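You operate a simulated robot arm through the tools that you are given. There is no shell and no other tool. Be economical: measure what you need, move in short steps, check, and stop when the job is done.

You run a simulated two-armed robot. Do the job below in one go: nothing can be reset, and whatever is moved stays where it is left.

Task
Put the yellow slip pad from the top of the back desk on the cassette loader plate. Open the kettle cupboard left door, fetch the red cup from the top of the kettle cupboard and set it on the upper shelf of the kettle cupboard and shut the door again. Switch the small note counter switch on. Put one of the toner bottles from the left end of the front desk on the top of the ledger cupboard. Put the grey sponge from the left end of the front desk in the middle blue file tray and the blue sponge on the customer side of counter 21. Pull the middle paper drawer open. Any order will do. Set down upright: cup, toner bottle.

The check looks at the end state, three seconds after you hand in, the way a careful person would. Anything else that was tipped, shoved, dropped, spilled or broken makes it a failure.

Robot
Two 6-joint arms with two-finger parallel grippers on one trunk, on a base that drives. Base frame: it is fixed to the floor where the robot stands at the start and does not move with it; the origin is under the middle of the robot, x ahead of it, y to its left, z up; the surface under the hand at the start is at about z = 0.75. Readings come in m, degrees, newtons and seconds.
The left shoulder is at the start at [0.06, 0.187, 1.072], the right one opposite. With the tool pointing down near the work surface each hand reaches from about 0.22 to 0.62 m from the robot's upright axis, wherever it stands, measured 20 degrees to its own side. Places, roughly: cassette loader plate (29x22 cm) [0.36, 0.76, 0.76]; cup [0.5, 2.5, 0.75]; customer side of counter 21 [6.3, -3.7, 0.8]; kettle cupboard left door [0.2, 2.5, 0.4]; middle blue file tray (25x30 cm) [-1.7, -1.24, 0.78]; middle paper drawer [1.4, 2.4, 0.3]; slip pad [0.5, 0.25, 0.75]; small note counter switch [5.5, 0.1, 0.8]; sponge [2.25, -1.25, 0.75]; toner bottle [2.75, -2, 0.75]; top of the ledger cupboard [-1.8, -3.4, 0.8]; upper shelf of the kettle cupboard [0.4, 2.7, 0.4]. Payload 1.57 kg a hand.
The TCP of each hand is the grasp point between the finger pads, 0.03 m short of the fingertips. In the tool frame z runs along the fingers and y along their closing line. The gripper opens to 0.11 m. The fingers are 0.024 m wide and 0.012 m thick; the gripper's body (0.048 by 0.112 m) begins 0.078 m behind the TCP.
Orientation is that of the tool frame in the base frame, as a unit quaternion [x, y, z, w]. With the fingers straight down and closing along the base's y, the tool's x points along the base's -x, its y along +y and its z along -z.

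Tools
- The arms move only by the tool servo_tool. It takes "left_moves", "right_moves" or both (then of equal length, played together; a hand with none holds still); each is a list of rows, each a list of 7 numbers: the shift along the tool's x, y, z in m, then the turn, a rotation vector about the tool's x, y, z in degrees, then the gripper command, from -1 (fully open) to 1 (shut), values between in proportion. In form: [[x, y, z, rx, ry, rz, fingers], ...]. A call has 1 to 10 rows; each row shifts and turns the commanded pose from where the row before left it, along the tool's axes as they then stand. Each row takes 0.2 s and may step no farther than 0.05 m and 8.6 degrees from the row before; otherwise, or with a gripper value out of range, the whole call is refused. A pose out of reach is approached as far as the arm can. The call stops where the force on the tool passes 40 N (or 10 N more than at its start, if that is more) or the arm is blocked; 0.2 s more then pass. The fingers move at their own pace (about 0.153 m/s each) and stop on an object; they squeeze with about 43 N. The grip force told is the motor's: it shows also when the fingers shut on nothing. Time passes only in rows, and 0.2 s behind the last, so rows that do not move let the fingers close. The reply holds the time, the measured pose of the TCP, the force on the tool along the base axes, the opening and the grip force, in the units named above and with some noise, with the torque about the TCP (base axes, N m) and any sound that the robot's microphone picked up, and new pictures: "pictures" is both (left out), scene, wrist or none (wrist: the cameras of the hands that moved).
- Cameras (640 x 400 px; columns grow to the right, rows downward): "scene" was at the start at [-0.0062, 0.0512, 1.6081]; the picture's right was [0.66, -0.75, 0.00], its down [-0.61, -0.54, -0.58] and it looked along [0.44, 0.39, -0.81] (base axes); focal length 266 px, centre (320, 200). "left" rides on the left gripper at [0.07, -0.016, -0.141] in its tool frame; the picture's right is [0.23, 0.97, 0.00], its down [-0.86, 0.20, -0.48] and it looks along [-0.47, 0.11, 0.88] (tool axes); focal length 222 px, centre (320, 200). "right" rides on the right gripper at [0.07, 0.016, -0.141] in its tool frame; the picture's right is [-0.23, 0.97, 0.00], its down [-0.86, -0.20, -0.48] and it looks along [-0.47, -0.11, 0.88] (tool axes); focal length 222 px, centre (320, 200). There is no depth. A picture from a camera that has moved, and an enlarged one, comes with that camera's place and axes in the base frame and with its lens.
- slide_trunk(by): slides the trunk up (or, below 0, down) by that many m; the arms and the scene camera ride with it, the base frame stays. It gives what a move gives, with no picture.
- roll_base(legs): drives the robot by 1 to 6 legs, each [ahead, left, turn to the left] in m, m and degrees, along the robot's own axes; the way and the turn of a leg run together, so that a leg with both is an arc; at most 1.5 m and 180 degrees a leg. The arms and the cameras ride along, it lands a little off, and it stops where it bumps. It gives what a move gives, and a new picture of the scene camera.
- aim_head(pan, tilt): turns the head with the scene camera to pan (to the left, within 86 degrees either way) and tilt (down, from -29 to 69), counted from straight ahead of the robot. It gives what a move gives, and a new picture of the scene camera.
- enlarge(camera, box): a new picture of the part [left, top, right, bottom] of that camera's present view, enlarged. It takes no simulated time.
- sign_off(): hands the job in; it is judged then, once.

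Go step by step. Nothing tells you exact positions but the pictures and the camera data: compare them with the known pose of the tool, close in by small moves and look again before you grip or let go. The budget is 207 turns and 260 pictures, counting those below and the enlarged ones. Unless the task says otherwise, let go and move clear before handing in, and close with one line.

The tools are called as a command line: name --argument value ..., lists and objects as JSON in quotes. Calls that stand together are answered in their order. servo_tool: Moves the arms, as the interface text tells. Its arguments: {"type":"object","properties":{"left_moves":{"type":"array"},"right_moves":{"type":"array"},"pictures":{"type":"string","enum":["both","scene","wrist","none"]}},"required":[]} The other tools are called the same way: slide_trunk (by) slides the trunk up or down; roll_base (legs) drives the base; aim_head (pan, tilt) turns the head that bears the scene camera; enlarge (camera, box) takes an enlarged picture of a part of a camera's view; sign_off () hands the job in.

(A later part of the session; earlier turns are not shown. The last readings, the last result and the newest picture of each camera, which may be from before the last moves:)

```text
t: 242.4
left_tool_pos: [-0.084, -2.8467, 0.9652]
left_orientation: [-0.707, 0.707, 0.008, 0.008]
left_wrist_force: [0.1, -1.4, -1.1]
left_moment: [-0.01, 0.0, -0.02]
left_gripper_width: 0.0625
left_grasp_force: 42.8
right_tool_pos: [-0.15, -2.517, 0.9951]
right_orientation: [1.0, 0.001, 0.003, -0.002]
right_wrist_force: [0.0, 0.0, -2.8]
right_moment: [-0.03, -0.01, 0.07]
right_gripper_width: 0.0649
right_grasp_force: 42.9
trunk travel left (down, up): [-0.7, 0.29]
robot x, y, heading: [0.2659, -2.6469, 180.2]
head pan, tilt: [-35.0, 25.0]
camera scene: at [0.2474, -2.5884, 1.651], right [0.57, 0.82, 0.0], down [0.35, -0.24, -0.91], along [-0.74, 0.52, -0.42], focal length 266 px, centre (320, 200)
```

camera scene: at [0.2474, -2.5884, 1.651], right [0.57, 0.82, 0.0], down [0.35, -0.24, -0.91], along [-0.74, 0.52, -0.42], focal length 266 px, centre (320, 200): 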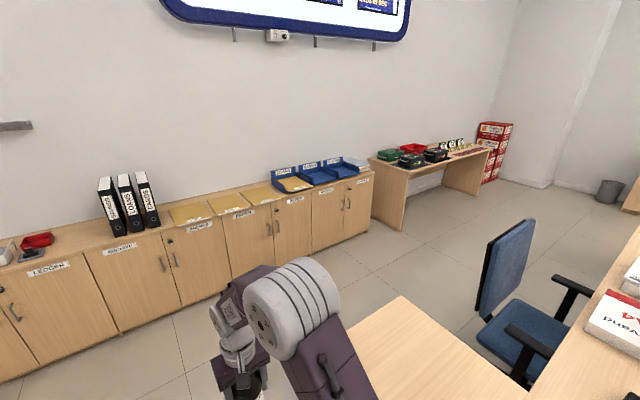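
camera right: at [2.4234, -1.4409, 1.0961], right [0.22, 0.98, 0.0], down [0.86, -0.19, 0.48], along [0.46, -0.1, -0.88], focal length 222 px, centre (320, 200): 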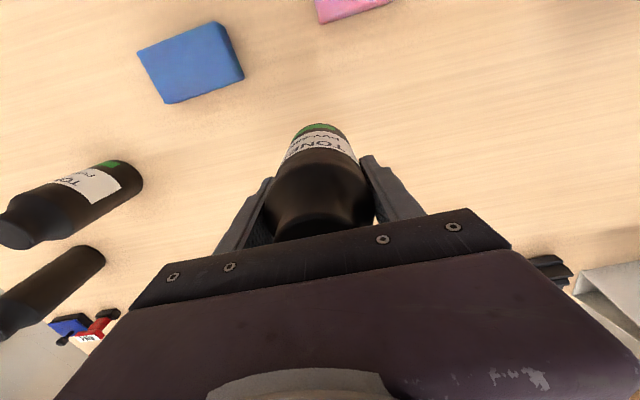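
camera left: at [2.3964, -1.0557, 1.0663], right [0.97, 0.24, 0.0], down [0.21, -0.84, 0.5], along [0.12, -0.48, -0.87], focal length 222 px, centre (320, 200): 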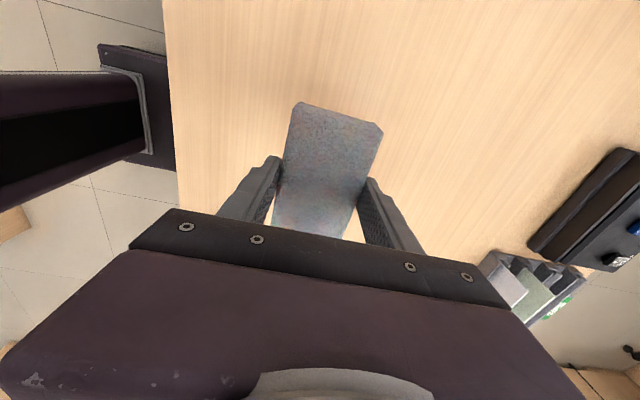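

aim_head --pan 0 --tilt 25

enlarge --camera "scene" --box '[100, 130, 360, 250]'

enlarge --camera "scene" --box '[340, 110, 600, 230]'

```text
t: 243.4
left_tool_pos: [-0.0848, -2.8461, 0.9654]
left_orientation: [0.707, -0.707, -0.008, -0.007]
left_wrist_force: [0.2, -0.5, -0.8]
left_moment: [-0.01, 0.01, -0.03]
left_gripper_width: 0.0629
left_grasp_force: 42.5
right_tool_pos: [-0.1508, -2.5164, 0.9954]
right_orientation: [1.0, 0.001, 0.003, -0.001]
right_wrist_force: [-0.3, -0.1, -3.1]
right_moment: [-0.01, -0.01, 0.0]
right_gripper_width: 0.0647
right_grasp_force: 43.0
trunk travel left (down, up): [-0.7, 0.29]
robot x, y, heading: [0.2645, -2.6461, 180.1]
head pan, tilt: [0.0, 25.0]
camera scene: at [0.2307, -2.6409, 1.651], right [0.0, 1.0, 0.0], down [0.42, 0.0, -0.91], along [-0.91, 0.0, -0.42], focal length 266 px, centre (320, 200)
```

scene: 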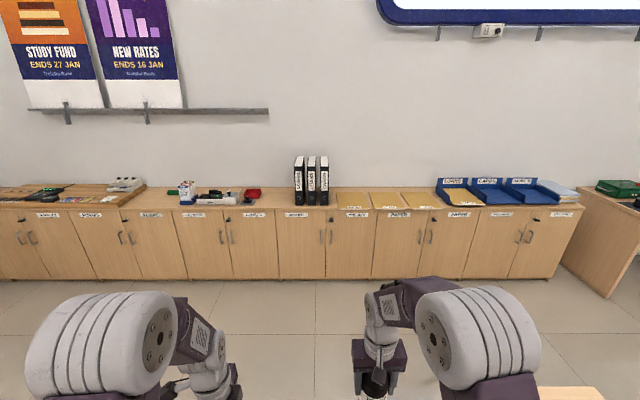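

```text
2.46 times, centred on (230, 190) of scene
camera zoom: at [0.2307, -2.6409, 1.651], right [0.0, 1.0, 0.0], down [0.42, 0.0, -0.91], along [-0.91, 0.0, -0.42], focal length 655 px, centre (542, 225)
```

zoom: 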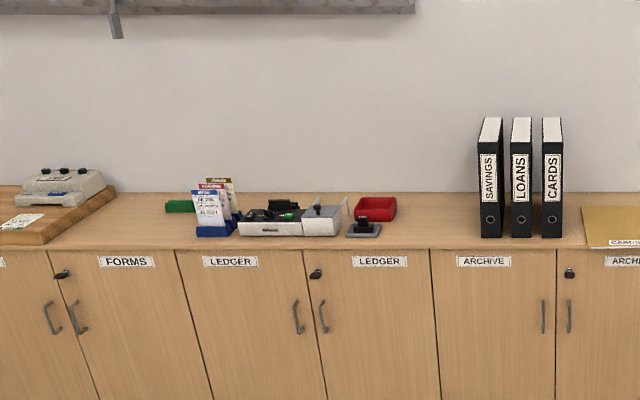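

```text
2.46 times, centred on (470, 170) of scene
camera zoom: at [0.2307, -2.6409, 1.651], right [0.0, 1.0, 0.0], down [0.42, 0.0, -0.91], along [-0.91, 0.0, -0.42], focal length 655 px, centre (-49, 274)
```

zoom: 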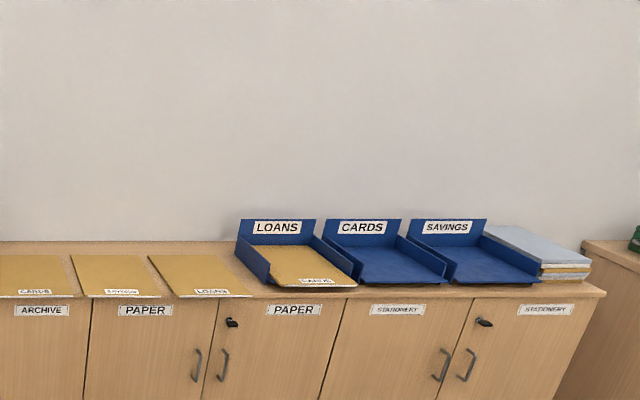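

Labels are readable: the LEDGER cupboard spans y ≈ −3.72…−2.96, with a free spot near (−1.62, −3.035); the middle blue tray (CARDS) is at about (−1.73, −1.22). Toner first.

roll_base --legs '[[0, 0.52, 0], [1.36, 0, 0]]'

aim_head --pan -10 --tilt 45

```text
t: 252.8
left_tool_pos: [-1.4409, -3.3683, 0.9662]
left_orientation: [0.708, -0.706, -0.008, -0.008]
left_wrist_force: [0.7, -0.6, -0.5]
left_moment: [0.04, 0.01, 0.0]
left_gripper_width: 0.0628
left_grasp_force: 43.5
right_tool_pos: [-1.5081, -3.0388, 0.996]
right_orientation: [1.0, 0.003, 0.002, -0.001]
right_wrist_force: [-0.4, -0.5, -2.6]
right_moment: [-0.04, 0.01, -0.02]
right_gripper_width: 0.0647
right_grasp_force: 42.7
trunk travel left (down, up): [-0.7, 0.29]
robot x, y, heading: [-1.0932, -3.1623, -180.0]
head pan, tilt: [0.0, 25.0]
camera scene: at [-1.1255, -3.1624, 1.6511], right [0.0, 1.0, 0.0], down [0.42, 0.0, -0.91], along [-0.91, 0.0, -0.42], focal length 266 px, centre (320, 200)
```

scene: 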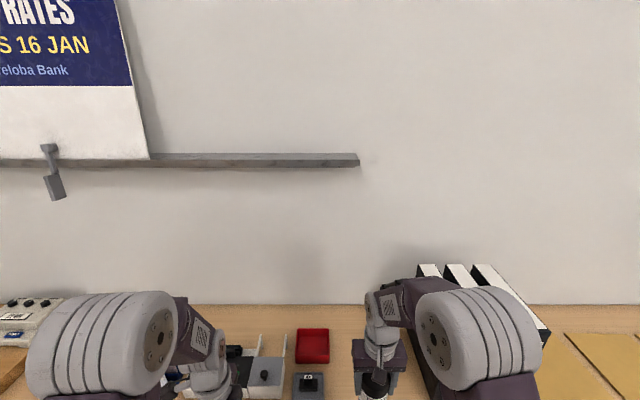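

```text
t: 253.6
left_tool_pos: [-1.4403, -3.3681, 0.9651]
left_orientation: [0.708, -0.706, -0.009, -0.007]
left_wrist_force: [0.0, 0.1, -0.2]
left_moment: [0.0, 0.03, 0.0]
left_gripper_width: 0.0626
left_grasp_force: 42.9
right_tool_pos: [-1.5071, -3.0381, 0.9957]
right_orientation: [1.0, 0.003, 0.002, -0.001]
right_wrist_force: [-0.2, -0.4, -3.7]
right_moment: [0.01, -0.01, 0.0]
right_gripper_width: 0.0647
right_grasp_force: 42.9
trunk travel left (down, up): [-0.7, 0.29]
robot x, y, heading: [-1.09, -3.1645, -179.8]
head pan, tilt: [-10.0, 45.0]
camera scene: at [-1.1137, -3.1483, 1.6205], right [0.17, 0.99, 0.0], down [0.7, -0.12, -0.71], along [-0.7, 0.12, -0.71], focal length 266 px, centre (320, 200)
```

scene: 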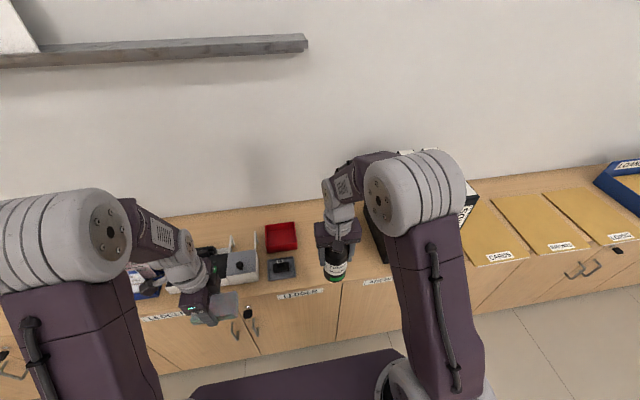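

enlarge --camera "scene" --box '[220, 200, 420, 340]'

enlarge --camera "right" --box '[0, 0, 640, 400]'

```text
2.86 times, centred on (320, 270) of scene
camera zoom: at [-1.1137, -3.1483, 1.6205], right [0.17, 0.99, 0.0], down [0.7, -0.12, -0.71], along [-0.7, 0.12, -0.71], focal length 760 px, centre (320, 0)
```

zoom: 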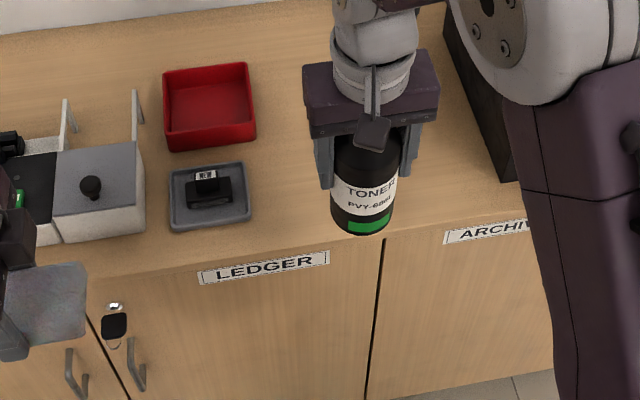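

```text
1.00 times, centred on (320, 200) of right (not enlarged: the box is as wide or as high as the picture)
camera zoom: at [-1.4379, -3.0552, 1.1369], right [-0.22, -0.97, 0.0], down [-0.86, 0.19, 0.47], along [-0.46, 0.11, -0.88], focal length 222 px, centre (320, 200)
```

zoom: 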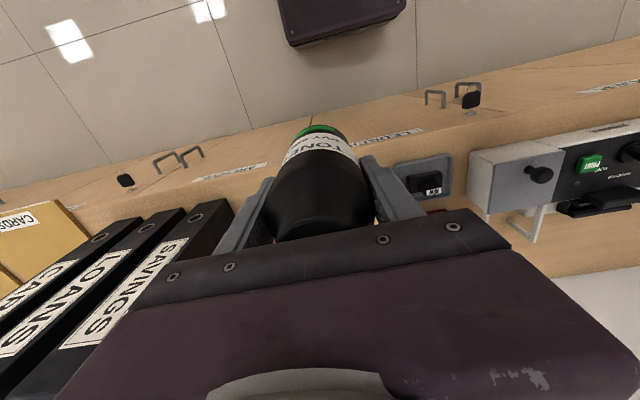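

The ledger/archive seam is at y≈−3.0 and the free band is y −3.13…−3.0. I move the bottle over (−1.62, −3.06) and down to just above.

servo_tool --right_moves '[[-0.028, 0.006, 0, 0, 0, 0, 1], [-0.028, 0.006, 0, 0, 0, 0, 1], [-0.028, 0.006, 0, 0, 0, 0, 1], [-0.028, 0.004, 0, 0, 0, 0, 1], [0, 0, 0.03, 0, 0, 0, 1], [0, 0, 0.03, 0, 0, 0, 1], [0, 0, 0.02, 0, 0, 0, 1], [0, 0, 0, 0, 0, 0, 1]]' --pictures "both"

enlarge --camera "scene" --box '[220, 200, 420, 340]'

```text
t: 255.4
left_tool_pos: [-1.4402, -3.3681, 0.9646]
left_orientation: [0.708, -0.706, -0.008, -0.007]
left_wrist_force: [-0.7, -0.4, 0.1]
left_moment: [0.01, 0.0, -0.01]
left_gripper_width: 0.0626
left_grasp_force: 43.0
right_tool_pos: [-1.6191, -3.0602, 0.9154]
right_orientation: [1.0, 0.003, 0.003, 0.0]
right_wrist_force: [-0.3, 0.1, -3.3]
right_moment: [0.0, 0.01, 0.01]
right_gripper_width: 0.0647
right_grasp_force: 43.1
trunk travel left (down, up): [-0.7, 0.29]
robot x, y, heading: [-1.0946, -3.1642, -179.9]
head pan, tilt: [-10.0, 45.0]
camera scene: at [-1.1133, -3.1482, 1.6205], right [0.17, 0.99, 0.0], down [0.7, -0.12, -0.71], along [-0.7, 0.12, -0.71], focal length 266 px, centre (320, 200)
camera right: at [-1.5492, -3.0772, 1.0562], right [-0.22, -0.97, 0.0], down [-0.86, 0.19, 0.47], along [-0.46, 0.11, -0.88], focal length 222 px, centre (320, 200)
```

scene: 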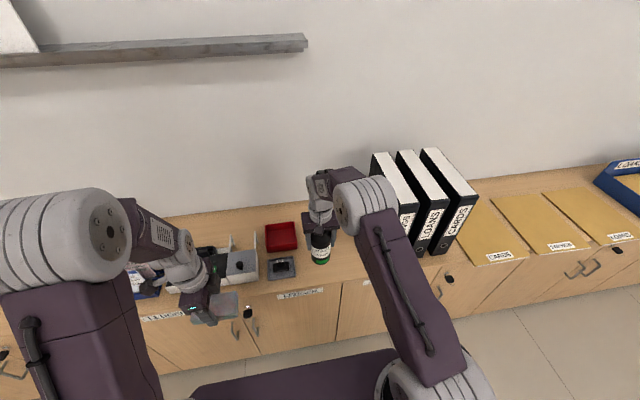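
right: 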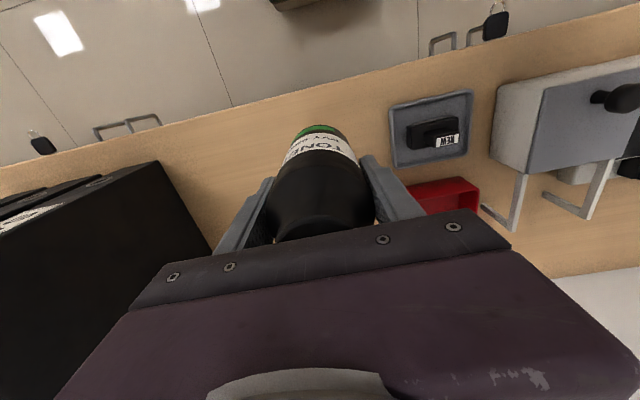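

```text
2.86 times, centred on (320, 270) of scene
camera zoom: at [-1.1133, -3.1482, 1.6205], right [0.17, 0.99, 0.0], down [0.7, -0.12, -0.71], along [-0.7, 0.12, -0.71], focal length 760 px, centre (320, 0)
```

zoom: 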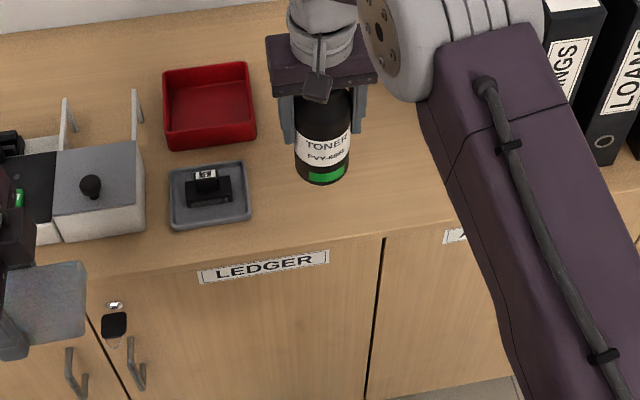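

Good spot, well inside the ledger part. I lower in small steps to contact.

servo_tool --right_moves '[[0, 0, 0.008, 0, 0, 0, 1], [0, 0, 0.006, 0, 0, 0, 1], [0, 0, 0.005, 0, 0, 0, 1], [0, 0, 0.004, 0, 0, 0, 1], [0, 0, 0.004, 0, 0, 0, 1], [0, 0, 0.004, 0, 0, 0, 1], [0, 0, 0, 0, 0, 0, 1]]' --pictures "none"

```text
t: 257.0
left_tool_pos: [-1.4405, -3.3682, 0.9665]
left_orientation: [0.708, -0.706, -0.009, -0.008]
left_wrist_force: [-0.5, -0.2, -0.2]
left_moment: [-0.03, 0.0, 0.01]
left_gripper_width: 0.0628
left_grasp_force: 42.7
right_tool_pos: [-1.6179, -3.0608, 0.8843]
right_orientation: [1.0, 0.002, 0.003, -0.001]
right_wrist_force: [0.2, -0.7, -3.4]
right_moment: [0.03, 0.02, 0.01]
right_gripper_width: 0.0648
right_grasp_force: 43.0
trunk travel left (down, up): [-0.7, 0.29]
robot x, y, heading: [-1.0906, -3.1639, -180.0]
head pan, tilt: [-10.0, 45.0]
```

servo_tool --right_moves '[[0, 0, 0.004, 0, 0, 0, 1], [0, 0, 0.004, 0, 0, 0, 1], [0, 0, 0.003, 0, 0, 0, 1], [0, 0, 0.003, 0, 0, 0, 1], [0, 0, 0.003, 0, 0, 0, 1], [0, 0, 0.003, 0, 0, 0, 1], [0, 0, 0.003, 0, 0, 0, 1], [0, 0, 0.003, 0, 0, 0, 1]]' --pictures "none"

```text
t: 258.8
left_tool_pos: [-1.4409, -3.3679, 0.9648]
left_orientation: [0.709, -0.706, -0.009, -0.008]
left_wrist_force: [-0.1, 0.5, -0.3]
left_moment: [-0.02, -0.01, 0.03]
left_gripper_width: 0.0626
left_grasp_force: 42.6
right_tool_pos: [-1.6192, -3.061, 0.8574]
right_orientation: [1.0, 0.003, 0.002, -0.001]
right_wrist_force: [0.2, -0.3, -3.6]
right_moment: [0.0, 0.0, 0.0]
right_gripper_width: 0.0648
right_grasp_force: 42.6
trunk travel left (down, up): [-0.7, 0.29]
robot x, y, heading: [-1.0946, -3.1648, -179.9]
head pan, tilt: [-10.0, 45.0]
```

enlarge --camera "scene" --box '[260, 210, 380, 300]'

servo_tool --right_moves '[[0, 0, 0.003, 0, 0, 0, 1], [0, 0, 0.003, 0, 0, 0, 1], [0, 0, 0.003, 0, 0, 0, 1], [0, 0, 0.002, 0, 0, 0, 1], [0, 0, 0, 0, 0, 0, 1]]' --pictures "none"

```text
4.44 times, centred on (320, 255) of scene
camera zoom: at [-1.1139, -3.1482, 1.6205], right [0.17, 0.99, 0.0], down [0.7, -0.12, -0.71], along [-0.7, 0.12, -0.71], focal length 1182 px, centre (320, -44)
```

zoom: 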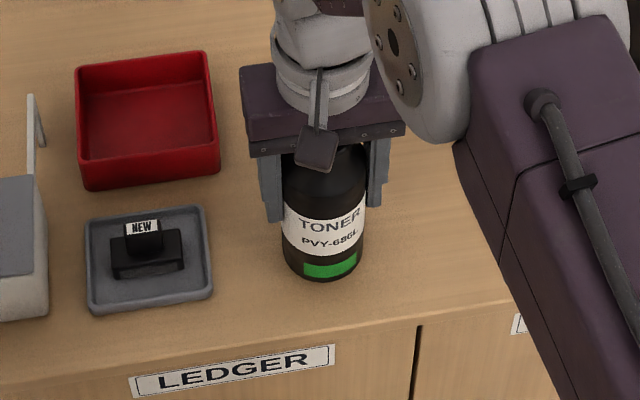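

```text
t: 260.0
left_tool_pos: [-1.4407, -3.368, 0.965]
left_orientation: [0.708, -0.706, -0.008, -0.008]
left_wrist_force: [-0.9, 0.5, -0.9]
left_moment: [0.0, 0.01, 0.02]
left_gripper_width: 0.0628
left_grasp_force: 42.8
right_tool_pos: [-1.6197, -3.0611, 0.8475]
right_orientation: [1.0, 0.003, 0.003, -0.001]
right_wrist_force: [-0.3, -0.6, -2.4]
right_moment: [-0.03, -0.02, 0.03]
right_gripper_width: 0.0645
right_grasp_force: 42.7
trunk travel left (down, up): [-0.7, 0.29]
robot x, y, heading: [-1.0917, -3.1635, -179.7]
head pan, tilt: [-10.0, 45.0]
```

servo_tool --right_moves '[[0, 0, 0.002, 0, 0, 0, 1], [0, 0, 0.002, 0, 0, 0, 1], [0, 0, 0.002, 0, 0, 0, 1], [0, 0, 0.002, 0, 0, 0, 1], [0, 0, 0, 0, 0, 0, 1]]' --pictures "none"

```text
t: 261.4
left_tool_pos: [-1.437, -3.3684, 0.9665]
left_orientation: [0.708, -0.706, -0.011, -0.006]
left_wrist_force: [0.8, 0.8, -0.9]
left_moment: [0.0, -0.02, 0.0]
left_gripper_width: 0.0625
left_grasp_force: 42.2
right_tool_pos: [-1.619, -3.0607, 0.8427]
right_orientation: [1.0, 0.004, -0.002, -0.001]
right_wrist_force: [6.3, 2.1, 20.8]
right_moment: [-0.33, -0.58, 0.17]
right_gripper_width: 0.0648
right_grasp_force: 43.2
trunk travel left (down, up): [-0.7, 0.29]
robot x, y, heading: [-1.093, -3.1668, -179.9]
head pan, tilt: [-10.0, 45.0]
stopped in row 5 (right hand): the force on the tool passed its limit at 40 N (the readings are from after the stop); the commanded pose is now the measured one
```

Contact (surface z≈0.75). I relieve, open partly and rise straight up.

servo_tool --right_moves '[[0, 0, -0.002, 0, 0, 0, 1], [0, 0, 0, 0, 0, 0, 0.3], [0, 0, 0, 0, 0, 0, -0.4], [0, 0, 0, 0, 0, 0, -0.6], [0, 0, -0.02, 0, 0, 0, -0.6], [0, 0, -0.03, 0, 0, 0, -0.6], [0, 0, -0.04, 0, 0, 0, -0.6], [0, 0, -0.04, 0, 0, 0, -0.6], [0, 0, -0.03, 0, 0, 0, -0.6]]' --pictures "both"

```text
t: 263.4
left_tool_pos: [-1.4399, -3.3685, 0.9651]
left_orientation: [0.708, -0.706, -0.008, -0.006]
left_wrist_force: [0.1, -0.6, -0.4]
left_moment: [-0.02, -0.04, -0.02]
left_gripper_width: 0.0627
left_grasp_force: 43.0
right_tool_pos: [-1.6196, -3.0618, 1.0034]
right_orientation: [1.0, 0.003, -0.001, 0.0]
right_wrist_force: [0.0, -0.1, -0.1]
right_moment: [0.0, 0.01, 0.01]
right_gripper_width: 0.088
right_grasp_force: 0.0
trunk travel left (down, up): [-0.7, 0.29]
robot x, y, heading: [-1.0948, -3.1683, -179.5]
head pan, tilt: [-10.0, 45.0]
camera scene: at [-1.1127, -3.1483, 1.6204], right [0.17, 0.99, 0.0], down [0.7, -0.12, -0.71], along [-0.7, 0.12, -0.71], focal length 266 px, centre (320, 200)
camera right: at [-1.5487, -3.0779, 1.1435], right [-0.22, -0.97, 0.0], down [-0.86, 0.19, 0.48], along [-0.47, 0.11, -0.88], focal length 222 px, centre (320, 200)
```

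scene: 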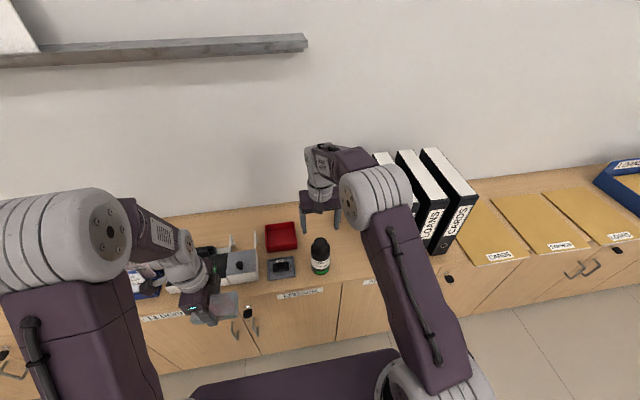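
right: 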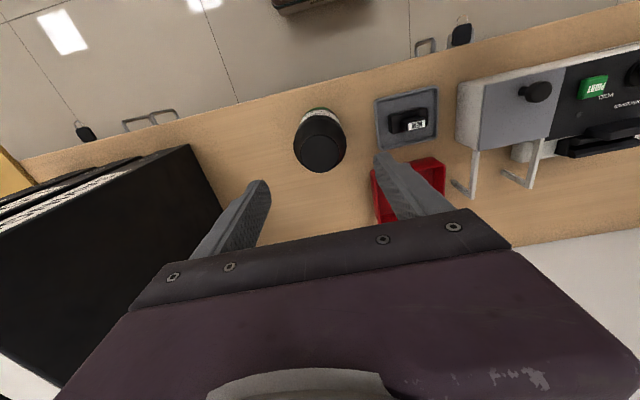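

The toner stands upright on the ledger cupboard. I retract the right arm and slide north to the file trays.

servo_tool --right_moves '[[0.04, 0, 0, 0, 0, 0, -1], [0.04, 0, 0, 0, 0, 0, -1], [0.04, 0, 0, 0, 0, 0, -1], [0.04, 0, 0, 0, 0, 0, -1], [0.04, 0, 0, 0, 0, 0, -1]]' --pictures "none"

roll_base --legs '[[-0.05, 0, 0], [0, -1.2, 0], [0, -0.93, 0]]'

aim_head --pan 15 --tilt 40

```text
t: 264.6
left_tool_pos: [-1.4394, -3.3679, 0.9645]
left_orientation: [0.708, -0.706, -0.009, -0.007]
left_wrist_force: [0.3, 0.6, -0.9]
left_moment: [-0.02, 0.01, -0.03]
left_gripper_width: 0.0626
left_grasp_force: 42.7
right_tool_pos: [-1.4207, -3.0594, 1.0026]
right_orientation: [1.0, 0.003, -0.002, 0.0]
right_wrist_force: [0.2, -0.4, 0.2]
right_moment: [0.03, 0.02, 0.03]
right_gripper_width: 0.11
right_grasp_force: 0.1
trunk travel left (down, up): [-0.7, 0.29]
robot x, y, heading: [-1.0916, -3.1631, -180.0]
head pan, tilt: [-10.0, 45.0]
```

```text
t: 275.5
left_tool_pos: [-1.4064, -1.2608, 0.9658]
left_orientation: [0.712, -0.702, -0.008, -0.007]
left_wrist_force: [-0.2, -0.8, -0.1]
left_moment: [0.0, -0.01, -0.01]
left_gripper_width: 0.0626
left_grasp_force: 43.2
right_tool_pos: [-1.3898, -0.9539, 1.0038]
right_orientation: [1.0, 0.007, 0.0, -0.001]
right_wrist_force: [1.1, 0.2, -0.1]
right_moment: [0.01, -0.01, -0.02]
right_gripper_width: 0.1099
right_grasp_force: 0.1
trunk travel left (down, up): [-0.7, 0.29]
robot x, y, heading: [-1.0586, -1.0541, -179.1]
head pan, tilt: [-10.0, 45.0]
camera scene: at [-1.0818, -1.0386, 1.6205], right [0.16, 0.99, 0.0], down [0.7, -0.11, -0.71], along [-0.7, 0.11, -0.71], focal length 266 px, centre (320, 200)
```

scene: 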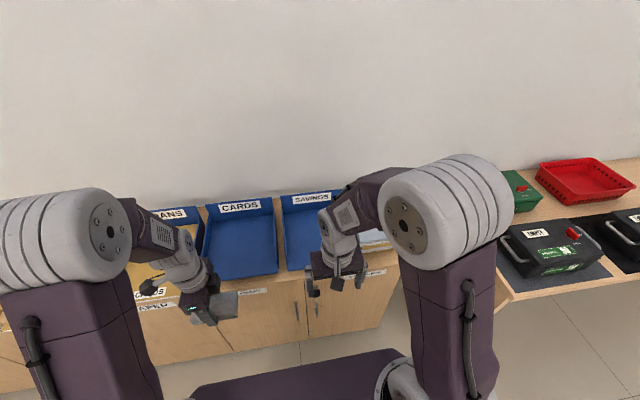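

```text
t: 276.4
left_tool_pos: [-1.4068, -1.2613, 0.9645]
left_orientation: [0.712, -0.702, -0.008, -0.007]
left_wrist_force: [-0.6, 0.1, -0.7]
left_moment: [0.01, 0.02, -0.06]
left_gripper_width: 0.0627
left_grasp_force: 43.0
right_tool_pos: [-1.3904, -0.9534, 1.0019]
right_orientation: [1.0, 0.008, -0.002, -0.001]
right_wrist_force: [-0.6, 0.4, 0.7]
right_moment: [0.03, 0.0, 0.01]
right_gripper_width: 0.1103
right_grasp_force: 0.1
trunk travel left (down, up): [-0.7, 0.29]
robot x, y, heading: [-1.0579, -1.0559, -179.2]
head pan, tilt: [15.0, 40.0]
camera scene: at [-1.0834, -1.0744, 1.6277], right [-0.27, 0.96, 0.0], down [0.62, 0.17, -0.77], along [-0.74, -0.21, -0.64], focal length 266 px, centre (320, 200)
```

scene: 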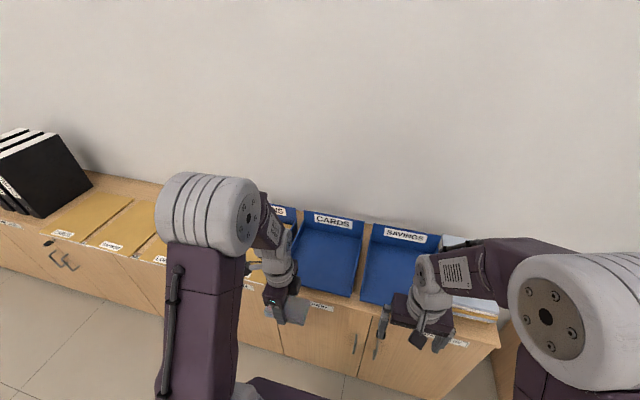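

The middle tray (CARDS) has its floor centre at about (−1.72, −1.215). I roll up 10 cm, reach over it and come down partway.

roll_base --legs '[[0.1, 0, 0]]'

servo_tool --left_moves '[[-0.012, 0.042, 0, 0, 0, 0, 1], [-0.012, 0.042, 0, 0, 0, 0, 1], [-0.012, 0.042, 0, 0, 0, 0, 1], [-0.012, 0.042, 0, 0, 0, 0, 1], [0, 0, 0.03, 0, 0, 0, 1], [0, 0, 0.03, 0, 0, 0, 1], [0, 0, 0.03, 0, 0, 0, 1], [0, 0, 0, 0, 0, 0, 1]]' --pictures "both"

```text
t: 277.6
left_tool_pos: [-1.5051, -1.263, 0.9649]
left_orientation: [0.712, -0.702, -0.01, -0.007]
left_wrist_force: [-0.8, -0.3, 0.2]
left_moment: [0.05, 0.0, 0.01]
left_gripper_width: 0.0627
left_grasp_force: 42.6
right_tool_pos: [-1.4915, -0.9549, 1.0031]
right_orientation: [1.0, 0.008, -0.002, -0.001]
right_wrist_force: [-0.2, -0.1, 0.0]
right_moment: [-0.03, -0.01, 0.02]
right_gripper_width: 0.1101
right_grasp_force: 0.1
trunk travel left (down, up): [-0.7, 0.29]
robot x, y, heading: [-1.1607, -1.0573, -179.3]
head pan, tilt: [15.0, 40.0]
camera scene: at [-1.1829, -1.0757, 1.6278], right [-0.27, 0.96, 0.0], down [0.62, 0.17, -0.77], along [-0.74, -0.21, -0.64], focal length 266 px, centre (320, 200)
```

scene: 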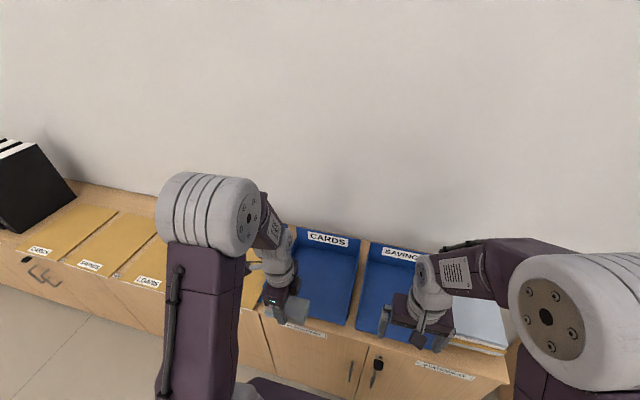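

```text
t: 279.4
left_tool_pos: [-1.6748, -1.2134, 0.8763]
left_orientation: [0.712, -0.702, -0.01, -0.006]
left_wrist_force: [-0.2, 0.4, -0.1]
left_moment: [0.02, 0.07, 0.01]
left_gripper_width: 0.0627
left_grasp_force: 43.8
right_tool_pos: [-1.4909, -0.9544, 1.0027]
right_orientation: [1.0, 0.008, -0.001, -0.002]
right_wrist_force: [1.3, -1.6, -0.1]
right_moment: [0.0, 0.03, 0.0]
right_gripper_width: 0.1098
right_grasp_force: 0.1
trunk travel left (down, up): [-0.7, 0.29]
robot x, y, heading: [-1.1605, -1.0588, -178.9]
head pan, tilt: [15.0, 40.0]
camera scene: at [-1.1828, -1.0758, 1.6278], right [-0.27, 0.96, 0.0], down [0.62, 0.17, -0.77], along [-0.74, -0.21, -0.64], focal length 266 px, centre (320, 200)
camera left: at [-1.6567, -1.2863, 1.0165], right [-0.97, -0.24, 0.0], down [-0.21, 0.84, 0.5], along [-0.12, 0.48, -0.87], focal length 222 px, centre (320, 200)
```

scene: 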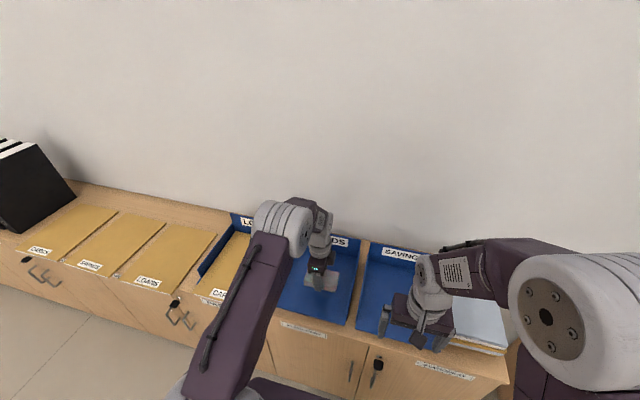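
left: 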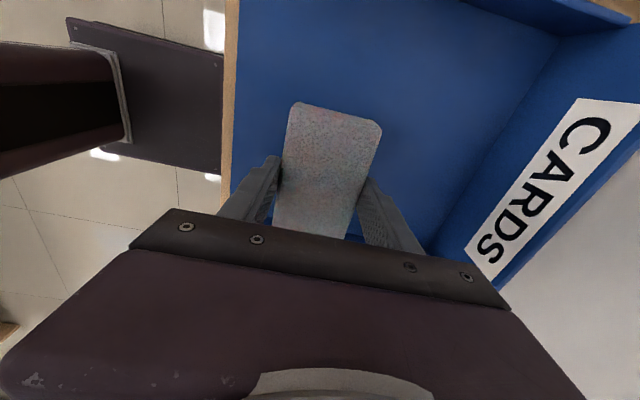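

The sponge hangs over the middle tray. I shift 2.5 cm deeper and lower to contact.

servo_tool --left_moves '[[0, 0.025, 0.02, 0, 0, 0, 1], [0, 0, 0.03, 0, 0, 0, 1], [0, 0, 0.018, 0, 0, 0, 1], [0, 0, 0.005, 0, 0, 0, 1], [0, 0, 0.005, 0, 0, 0, 1], [0, 0, 0.004, 0, 0, 0, 1], [0, 0, 0, 0, 0, 0, 1]]' --pictures "wrist"

```text
t: 280.4
left_tool_pos: [-1.7006, -1.2138, 0.8132]
left_orientation: [0.712, -0.702, -0.014, -0.001]
left_wrist_force: [13.0, -1.0, 34.3]
left_moment: [0.2, -1.26, -0.08]
left_gripper_width: 0.0625
left_grasp_force: 43.3
right_tool_pos: [-1.487, -0.9545, 1.0042]
right_orientation: [1.0, 0.009, -0.004, 0.001]
right_wrist_force: [0.1, -0.4, -0.1]
right_moment: [0.0, 0.01, 0.02]
right_gripper_width: 0.1102
right_grasp_force: 0.0
trunk travel left (down, up): [-0.7, 0.29]
robot x, y, heading: [-1.16, -1.0568, -179.5]
head pan, tilt: [15.0, 40.0]
stopped in row 5 (left hand): the force on the tool passed its limit at 45 N (the readings are from after the stop); the commanded pose is now the measured one
camera left: at [-1.6811, -1.2857, 0.9526], right [-0.97, -0.24, 0.01], down [-0.2, 0.84, 0.5], along [-0.13, 0.48, -0.87], focal length 222 px, centre (320, 200)
```

left: 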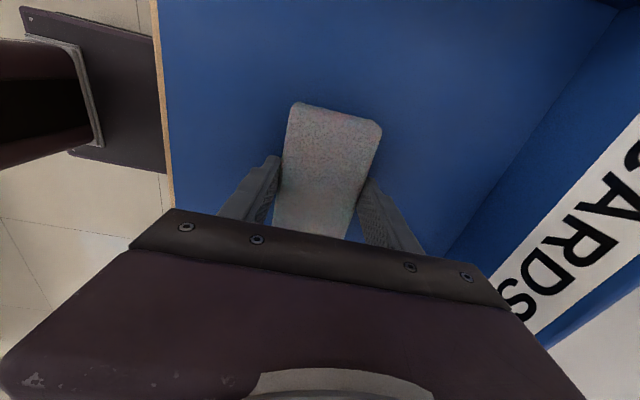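

Contact with the tray floor. Release and rise.

servo_tool --left_moves '[[0, 0, -0.003, 0, 0, 0, 1], [0, 0, 0, 0, 0, 0, 0.2], [0, 0, 0, 0, 0, 0, -0.6], [0, 0, 0, 0, 0, 0, -0.6], [0, 0, -0.04, 0, 0, 0, -0.6], [0, 0, -0.04, 0, 0, 0, -0.6], [0, 0, -0.04, 0, 0, 0, -0.6], [0, 0, -0.04, 0, 0, 0, -0.6]]' --pictures "wrist"

```text
t: 282.2
left_tool_pos: [-1.7007, -1.2173, 0.9728]
left_orientation: [0.712, -0.702, -0.013, -0.003]
left_wrist_force: [0.1, 0.0, 0.4]
left_moment: [-0.03, 0.01, -0.02]
left_gripper_width: 0.088
left_grasp_force: 0.0
right_tool_pos: [-1.4911, -0.9551, 1.0023]
right_orientation: [1.0, 0.008, -0.001, 0.0]
right_wrist_force: [0.0, -0.4, 0.6]
right_moment: [-0.04, 0.03, 0.01]
right_gripper_width: 0.11
right_grasp_force: 0.0
trunk travel left (down, up): [-0.7, 0.29]
robot x, y, heading: [-1.1576, -1.0579, -179.3]
head pan, tilt: [15.0, 40.0]
camera left: at [-1.6814, -1.2897, 1.1119], right [-0.97, -0.24, 0.01], down [-0.21, 0.84, 0.5], along [-0.13, 0.48, -0.87], focal length 222 px, centre (320, 200)
```

left: 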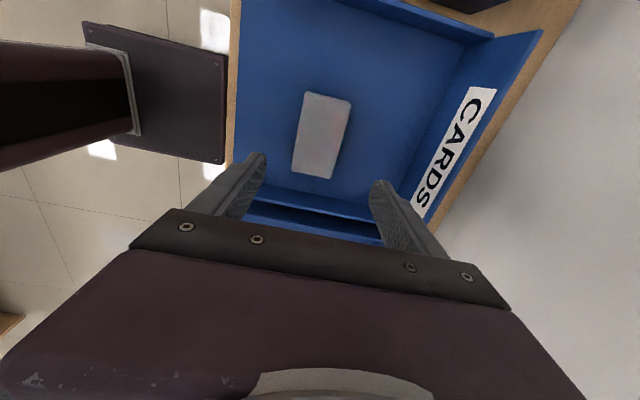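

The grey sponge lies in the middle tray. I retract and drive back for the blue sponge.

servo_tool --left_moves '[[0, -0.045, 0, 0, 0, 0, -1], [0, -0.045, 0, 0, 0, 0, -1], [0, -0.045, 0, 0, 0, 0, -1], [0, -0.045, 0, 0, 0, 0, -1], [0, -0.03, 0, 0, 0, 0, -1]]' --pictures "none"

roll_base --legs '[[-0.2, 0.12, 0], [0, 1.48, 0], [0, 0, 180], [1.5, 0, 0], [0.7, 0, 0], [0, 0.86, 0]]'

aim_head --pan 0 --tilt 35

```text
t: 283.4
left_tool_pos: [-1.4912, -1.2155, 0.9684]
left_orientation: [0.712, -0.702, -0.013, -0.002]
left_wrist_force: [-0.3, 0.9, -0.6]
left_moment: [0.01, 0.03, -0.04]
left_gripper_width: 0.11
left_grasp_force: 0.2
right_tool_pos: [-1.4909, -0.9552, 1.0021]
right_orientation: [1.0, 0.008, -0.002, -0.001]
right_wrist_force: [0.4, 0.5, -0.6]
right_moment: [0.0, 0.03, 0.01]
right_gripper_width: 0.1101
right_grasp_force: 0.1
trunk travel left (down, up): [-0.7, 0.29]
robot x, y, heading: [-1.1575, -1.0519, -179.3]
head pan, tilt: [15.0, 40.0]
```

```text
t: 314.0
left_tool_pos: [1.5526, -1.5482, 0.9687]
left_orientation: [0.692, 0.722, -0.002, 0.012]
left_wrist_force: [-1.3, -0.7, -0.6]
left_moment: [-0.04, 0.01, 0.01]
left_gripper_width: 0.1098
left_grasp_force: 0.1
right_tool_pos: [1.5579, -1.8095, 1.0027]
right_orientation: [-0.02, 1.0, -0.001, 0.002]
right_wrist_force: [0.4, 0.6, 0.0]
right_moment: [-0.01, -0.02, 0.01]
right_gripper_width: 0.1102
right_grasp_force: 0.1
trunk travel left (down, up): [-0.7, 0.29]
robot x, y, heading: [1.2289, -1.7208, 2.2]
head pan, tilt: [15.0, 40.0]
camera scene: at [1.2463, -1.6916, 1.6277], right [0.3, -0.95, 0.0], down [-0.61, -0.19, -0.77], along [0.73, 0.23, -0.64], focal length 266 px, centre (320, 200)
```

scene: 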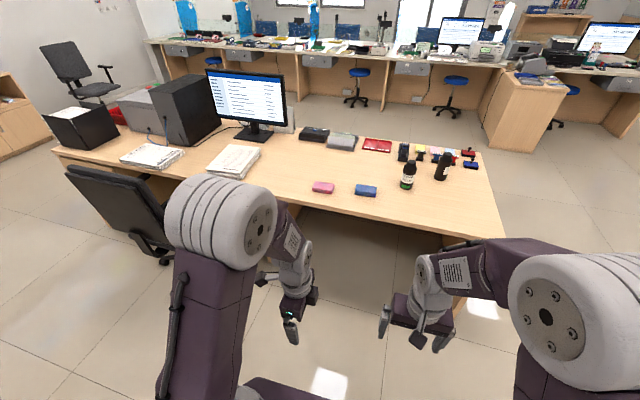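

```text
t: 314.8
left_tool_pos: [1.552, -1.5484, 0.9674]
left_orientation: [0.692, 0.722, -0.003, 0.013]
left_wrist_force: [-0.3, -0.1, -0.8]
left_moment: [0.03, 0.01, 0.02]
left_gripper_width: 0.1099
left_grasp_force: 0.0
right_tool_pos: [1.5572, -1.8082, 1.0026]
right_orientation: [-0.02, 1.0, -0.001, 0.001]
right_wrist_force: [-1.0, -0.7, 0.8]
right_moment: [-0.07, -0.02, 0.03]
right_gripper_width: 0.1099
right_grasp_force: 0.0
trunk travel left (down, up): [-0.7, 0.29]
robot x, y, heading: [1.2215, -1.7216, 2.1]
head pan, tilt: [0.0, 35.0]
camera scene: at [1.253, -1.7127, 1.6353], right [0.04, -1.0, 0.0], down [-0.57, -0.02, -0.82], along [0.82, 0.03, -0.57], focal length 266 px, centre (320, 200)
```

scene: 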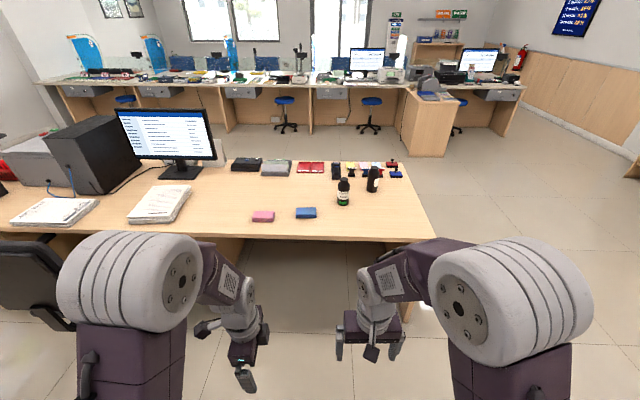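

I straighten up and drive to the desk for the blue sponge.

roll_base --legs '[[0, -0.05, -2.1], [0.69, 0, 0]]'

servo_tool --left_moves '[[0, 0.03, 0, 0, 0, 0, -1], [0, 0.03, 0, 0, 0, 0, -1], [0, 0.03, 0, 0, 0, 0, -1], [0, 0.02, 0, 0, 0, 0, -1], [0, 0, 0, 0, 0, 0, -1]]' --pictures "wrist"

```text
t: 319.1
left_tool_pos: [2.2507, -1.6089, 0.9677]
left_orientation: [0.707, 0.708, -0.004, 0.013]
left_wrist_force: [-0.5, -0.7, 0.1]
left_moment: [0.02, 0.01, -0.01]
left_gripper_width: 0.1099
left_grasp_force: 0.2
right_tool_pos: [2.2474, -1.8695, 1.0031]
right_orientation: [-0.002, 1.0, -0.001, 0.001]
right_wrist_force: [0.4, 0.3, 0.0]
right_moment: [-0.02, -0.01, 0.0]
right_gripper_width: 0.1102
right_grasp_force: 0.0
trunk travel left (down, up): [-0.7, 0.29]
robot x, y, heading: [1.9188, -1.7671, 0.1]
head pan, tilt: [0.0, 35.0]
camera scene: at [1.9448, -1.762, 1.6353], right [0.0, -1.0, 0.0], down [-0.57, 0.0, -0.82], along [0.82, 0.0, -0.57], focal length 266 px, centre (320, 200)
```

scene: 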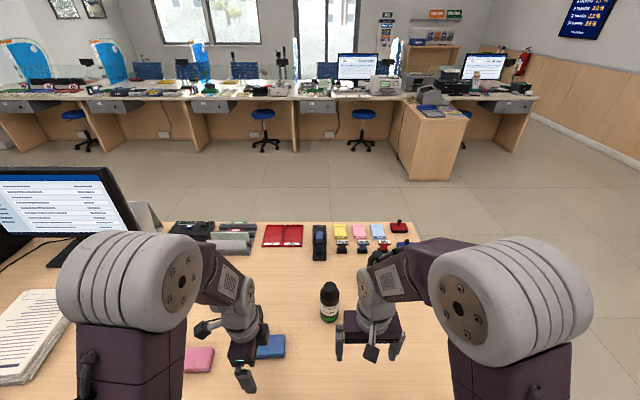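

```text
t: 320.3
left_tool_pos: [2.3599, -1.6086, 0.9704]
left_orientation: [0.706, 0.708, -0.003, 0.013]
left_wrist_force: [0.6, -0.4, 0.4]
left_moment: [0.01, -0.01, -0.02]
left_gripper_width: 0.1098
left_grasp_force: 0.0
right_tool_pos: [2.2459, -1.8699, 1.0024]
right_orientation: [-0.003, 1.0, 0.0, 0.002]
right_wrist_force: [0.0, -0.5, -0.1]
right_moment: [0.04, -0.02, -0.02]
right_gripper_width: 0.1103
right_grasp_force: 0.0
trunk travel left (down, up): [-0.7, 0.29]
robot x, y, heading: [1.9215, -1.7633, 0.2]
head pan, tilt: [0.0, 35.0]
camera left: at [2.3416, -1.5351, 1.1085], right [0.97, 0.23, 0.01], down [0.2, -0.84, 0.5], along [0.12, -0.49, -0.87], focal length 222 px, centre (320, 200)
```

left: 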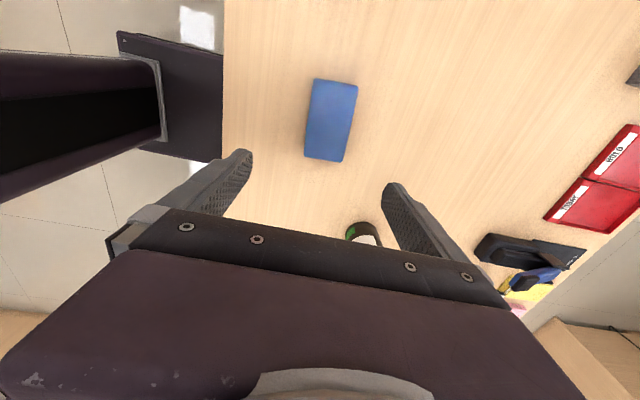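

Blue sponge at (2.372, −1.592). Align and descend.

servo_tool --left_moves '[[0.016, 0.012, 0.03, 0, 0, 3, -1], [0, 0, 0.04, 0, 0, 0, -1], [0, 0, 0.04, 0, 0, 0, -1], [0, 0, 0.04, 0, 0, 0, -1], [0, 0, 0.025, 0, 0, 0, -1], [0, 0, 0.01, 0, 0, 0, -1], [0, 0, 0, 0, 0, 0, -1]]' --pictures "wrist"

```text
t: 321.9
left_tool_pos: [2.3754, -1.598, 0.7853]
left_orientation: [0.725, 0.689, -0.003, 0.014]
left_wrist_force: [-0.1, -0.7, 0.2]
left_moment: [0.04, 0.03, 0.02]
left_gripper_width: 0.1101
left_grasp_force: 0.1
right_tool_pos: [2.2477, -1.8697, 1.0018]
right_orientation: [-0.003, 1.0, -0.001, 0.001]
right_wrist_force: [0.1, -0.2, -0.2]
right_moment: [0.0, -0.02, 0.02]
right_gripper_width: 0.1099
right_grasp_force: 0.1
trunk travel left (down, up): [-0.7, 0.29]
robot x, y, heading: [1.9192, -1.7665, 0.2]
head pan, tilt: [0.0, 35.0]
camera left: at [2.3612, -1.5232, 0.9239], right [0.98, 0.18, 0.01], down [0.15, -0.85, 0.5], along [0.1, -0.49, -0.87], focal length 222 px, centre (320, 200)
```

left: 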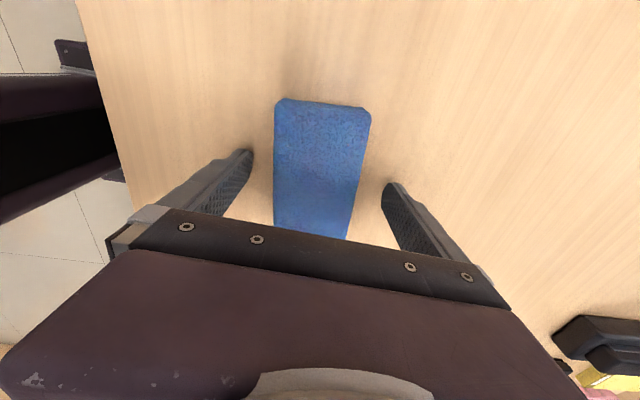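

servo_tool --left_moves '[[0, 0, 0, 0, 0, 0, 0], [0, 0, 0, 0, 0, 0, 1], [0, 0, 0, 0, 0, 0, 1], [0, 0, 0, 0, 0, 0, 1], [0, 0, -0.03, 0, 0, 0, 1], [0, 0, -0.04, 0, 0, 0, 1], [0, 0, -0.04, 0, 0, 0, 1], [0, 0, -0.04, 0, 0, 0, 1], [0, 0, -0.03, 0, 0, 0, 1]]' --pictures "wrist"

enlarge --camera "scene" --box '[240, 20, 560, 190]'

```text
t: 323.9
left_tool_pos: [2.3717, -1.5932, 0.9636]
left_orientation: [0.724, 0.689, -0.004, 0.013]
left_wrist_force: [-0.1, 0.3, -0.5]
left_moment: [0.02, 0.0, 0.01]
left_gripper_width: 0.0644
left_grasp_force: 42.5
right_tool_pos: [2.2474, -1.8689, 1.0032]
right_orientation: [-0.002, 1.0, -0.001, 0.002]
right_wrist_force: [0.3, -0.6, -0.4]
right_moment: [0.0, 0.03, -0.01]
right_gripper_width: 0.11
right_grasp_force: 0.0
trunk travel left (down, up): [-0.7, 0.29]
robot x, y, heading: [1.9181, -1.7643, -0.0]
head pan, tilt: [0.0, 35.0]
camera left: at [2.3575, -1.5191, 1.1042], right [0.98, 0.18, 0.01], down [0.15, -0.85, 0.5], along [0.1, -0.49, -0.87], focal length 222 px, centre (320, 200)
```

left: 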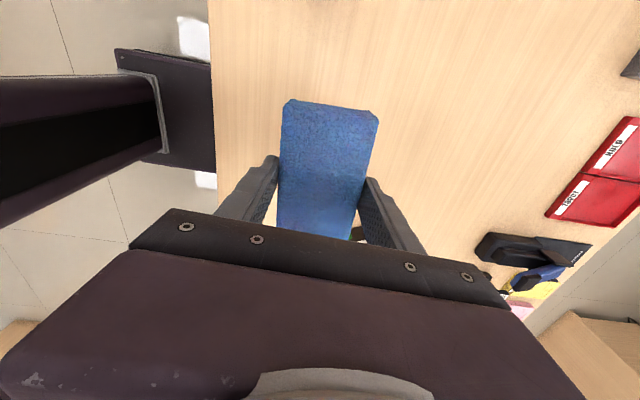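

```text
2.00 times, centred on (400, 105) of scene
camera zoom: at [1.9445, -1.7622, 1.6353], right [0.0, -1.0, 0.0], down [-0.57, 0.0, -0.82], along [0.82, 0.0, -0.57], focal length 532 px, centre (160, 390)
```

zoom: 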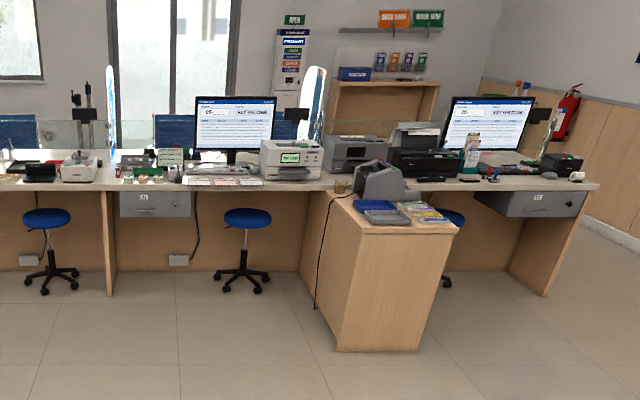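

Blue sponge held. I retract, and drive around the desk toward counter 21.

servo_tool --left_moves '[[0, -0.04, -0.02, 0, 0, 0, 1], [0, -0.04, 0, 0, 0, 0, 1], [0, -0.03, 0, 0, 0, 0, 1]]' --pictures "none"

roll_base --legs '[[-0.6, 0, 0], [0, -1.4, 0], [1.5, 0, 0], [1.2, 0, 0]]'

aim_head --pan -15 --tilt 20

```text
t: 324.7
left_tool_pos: [2.2615, -1.5866, 0.983]
left_orientation: [0.724, 0.689, -0.003, 0.014]
left_wrist_force: [-0.5, -0.1, 0.3]
left_moment: [-0.01, 0.01, -0.01]
left_gripper_width: 0.0643
left_grasp_force: 42.8
right_tool_pos: [2.2463, -1.8696, 1.0031]
right_orientation: [-0.003, 1.0, -0.001, 0.002]
right_wrist_force: [0.5, 0.3, -0.1]
right_moment: [0.0, 0.0, 0.02]
right_gripper_width: 0.1101
right_grasp_force: 0.0
trunk travel left (down, up): [-0.7, 0.29]
robot x, y, heading: [1.9198, -1.7657, 0.2]
head pan, tilt: [0.0, 35.0]
```

```text
t: 347.4
left_tool_pos: [4.3567, -2.9928, 0.9827]
left_orientation: [0.725, 0.688, -0.003, 0.014]
left_wrist_force: [-0.3, -0.3, 0.0]
left_moment: [0.01, 0.0, 0.03]
left_gripper_width: 0.0627
left_grasp_force: 43.1
right_tool_pos: [4.3395, -3.275, 1.0015]
right_orientation: [-0.001, 1.0, -0.001, 0.002]
right_wrist_force: [-1.0, 0.5, 0.4]
right_moment: [0.0, 0.03, 0.01]
right_gripper_width: 0.1097
right_grasp_force: 0.0
trunk travel left (down, up): [-0.7, 0.29]
robot x, y, heading: [4.0112, -3.1701, -0.1]
head pan, tilt: [0.0, 35.0]
camera scene: at [4.0388, -3.1667, 1.6353], right [0.0, -1.0, 0.0], down [-0.57, 0.0, -0.82], along [0.82, 0.0, -0.57], focal length 266 px, centre (320, 200)
```

scene: 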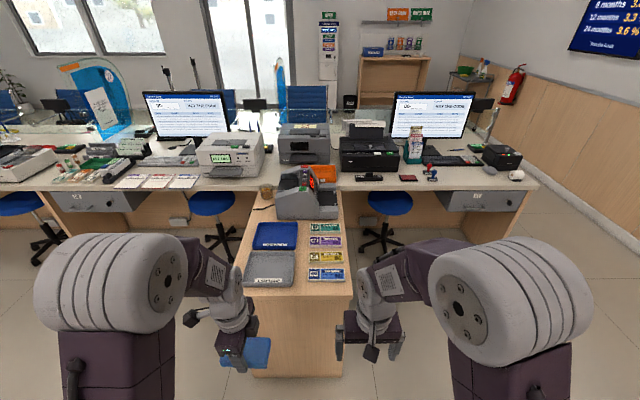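

```text
t: 348.1
left_tool_pos: [4.3567, -2.9917, 0.9829]
left_orientation: [0.726, 0.688, -0.002, 0.013]
left_wrist_force: [-0.7, 0.1, -0.3]
left_moment: [0.03, 0.02, -0.01]
left_gripper_width: 0.0625
left_grasp_force: 43.5
right_tool_pos: [4.3403, -3.2753, 1.0018]
right_orientation: [0.0, 1.0, -0.001, 0.001]
right_wrist_force: [-0.2, -0.4, 1.3]
right_moment: [0.02, 0.05, 0.0]
right_gripper_width: 0.1096
right_grasp_force: 0.1
trunk travel left (down, up): [-0.7, 0.29]
robot x, y, heading: [4.0119, -3.1705, 0.1]
head pan, tilt: [-15.0, 20.0]
camera scene: at [4.041, -3.1906, 1.6591], right [-0.26, -0.97, 0.0], down [-0.33, 0.09, -0.94], along [0.91, -0.24, -0.34], focal length 266 px, centre (320, 200)
```

scene: 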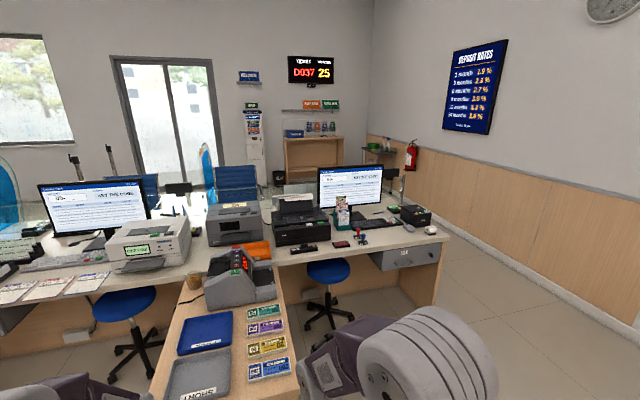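

enlarge --camera "scene" --box '[230, 130, 470, 290]'

```text
2.50 times, centred on (350, 210) of scene
camera zoom: at [4.041, -3.1906, 1.6591], right [-0.26, -0.97, 0.0], down [-0.33, 0.09, -0.94], along [0.91, -0.24, -0.34], focal length 665 px, centre (245, 175)
```

zoom: 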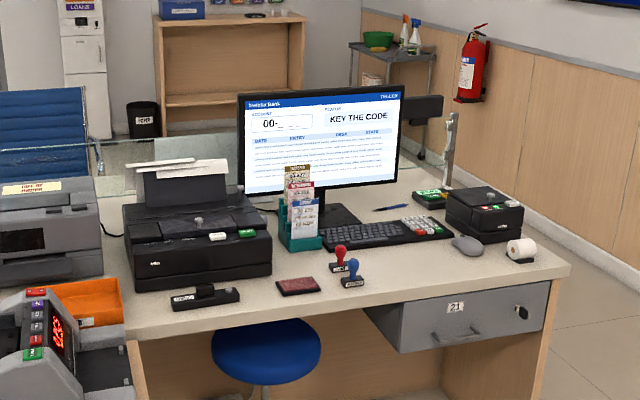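

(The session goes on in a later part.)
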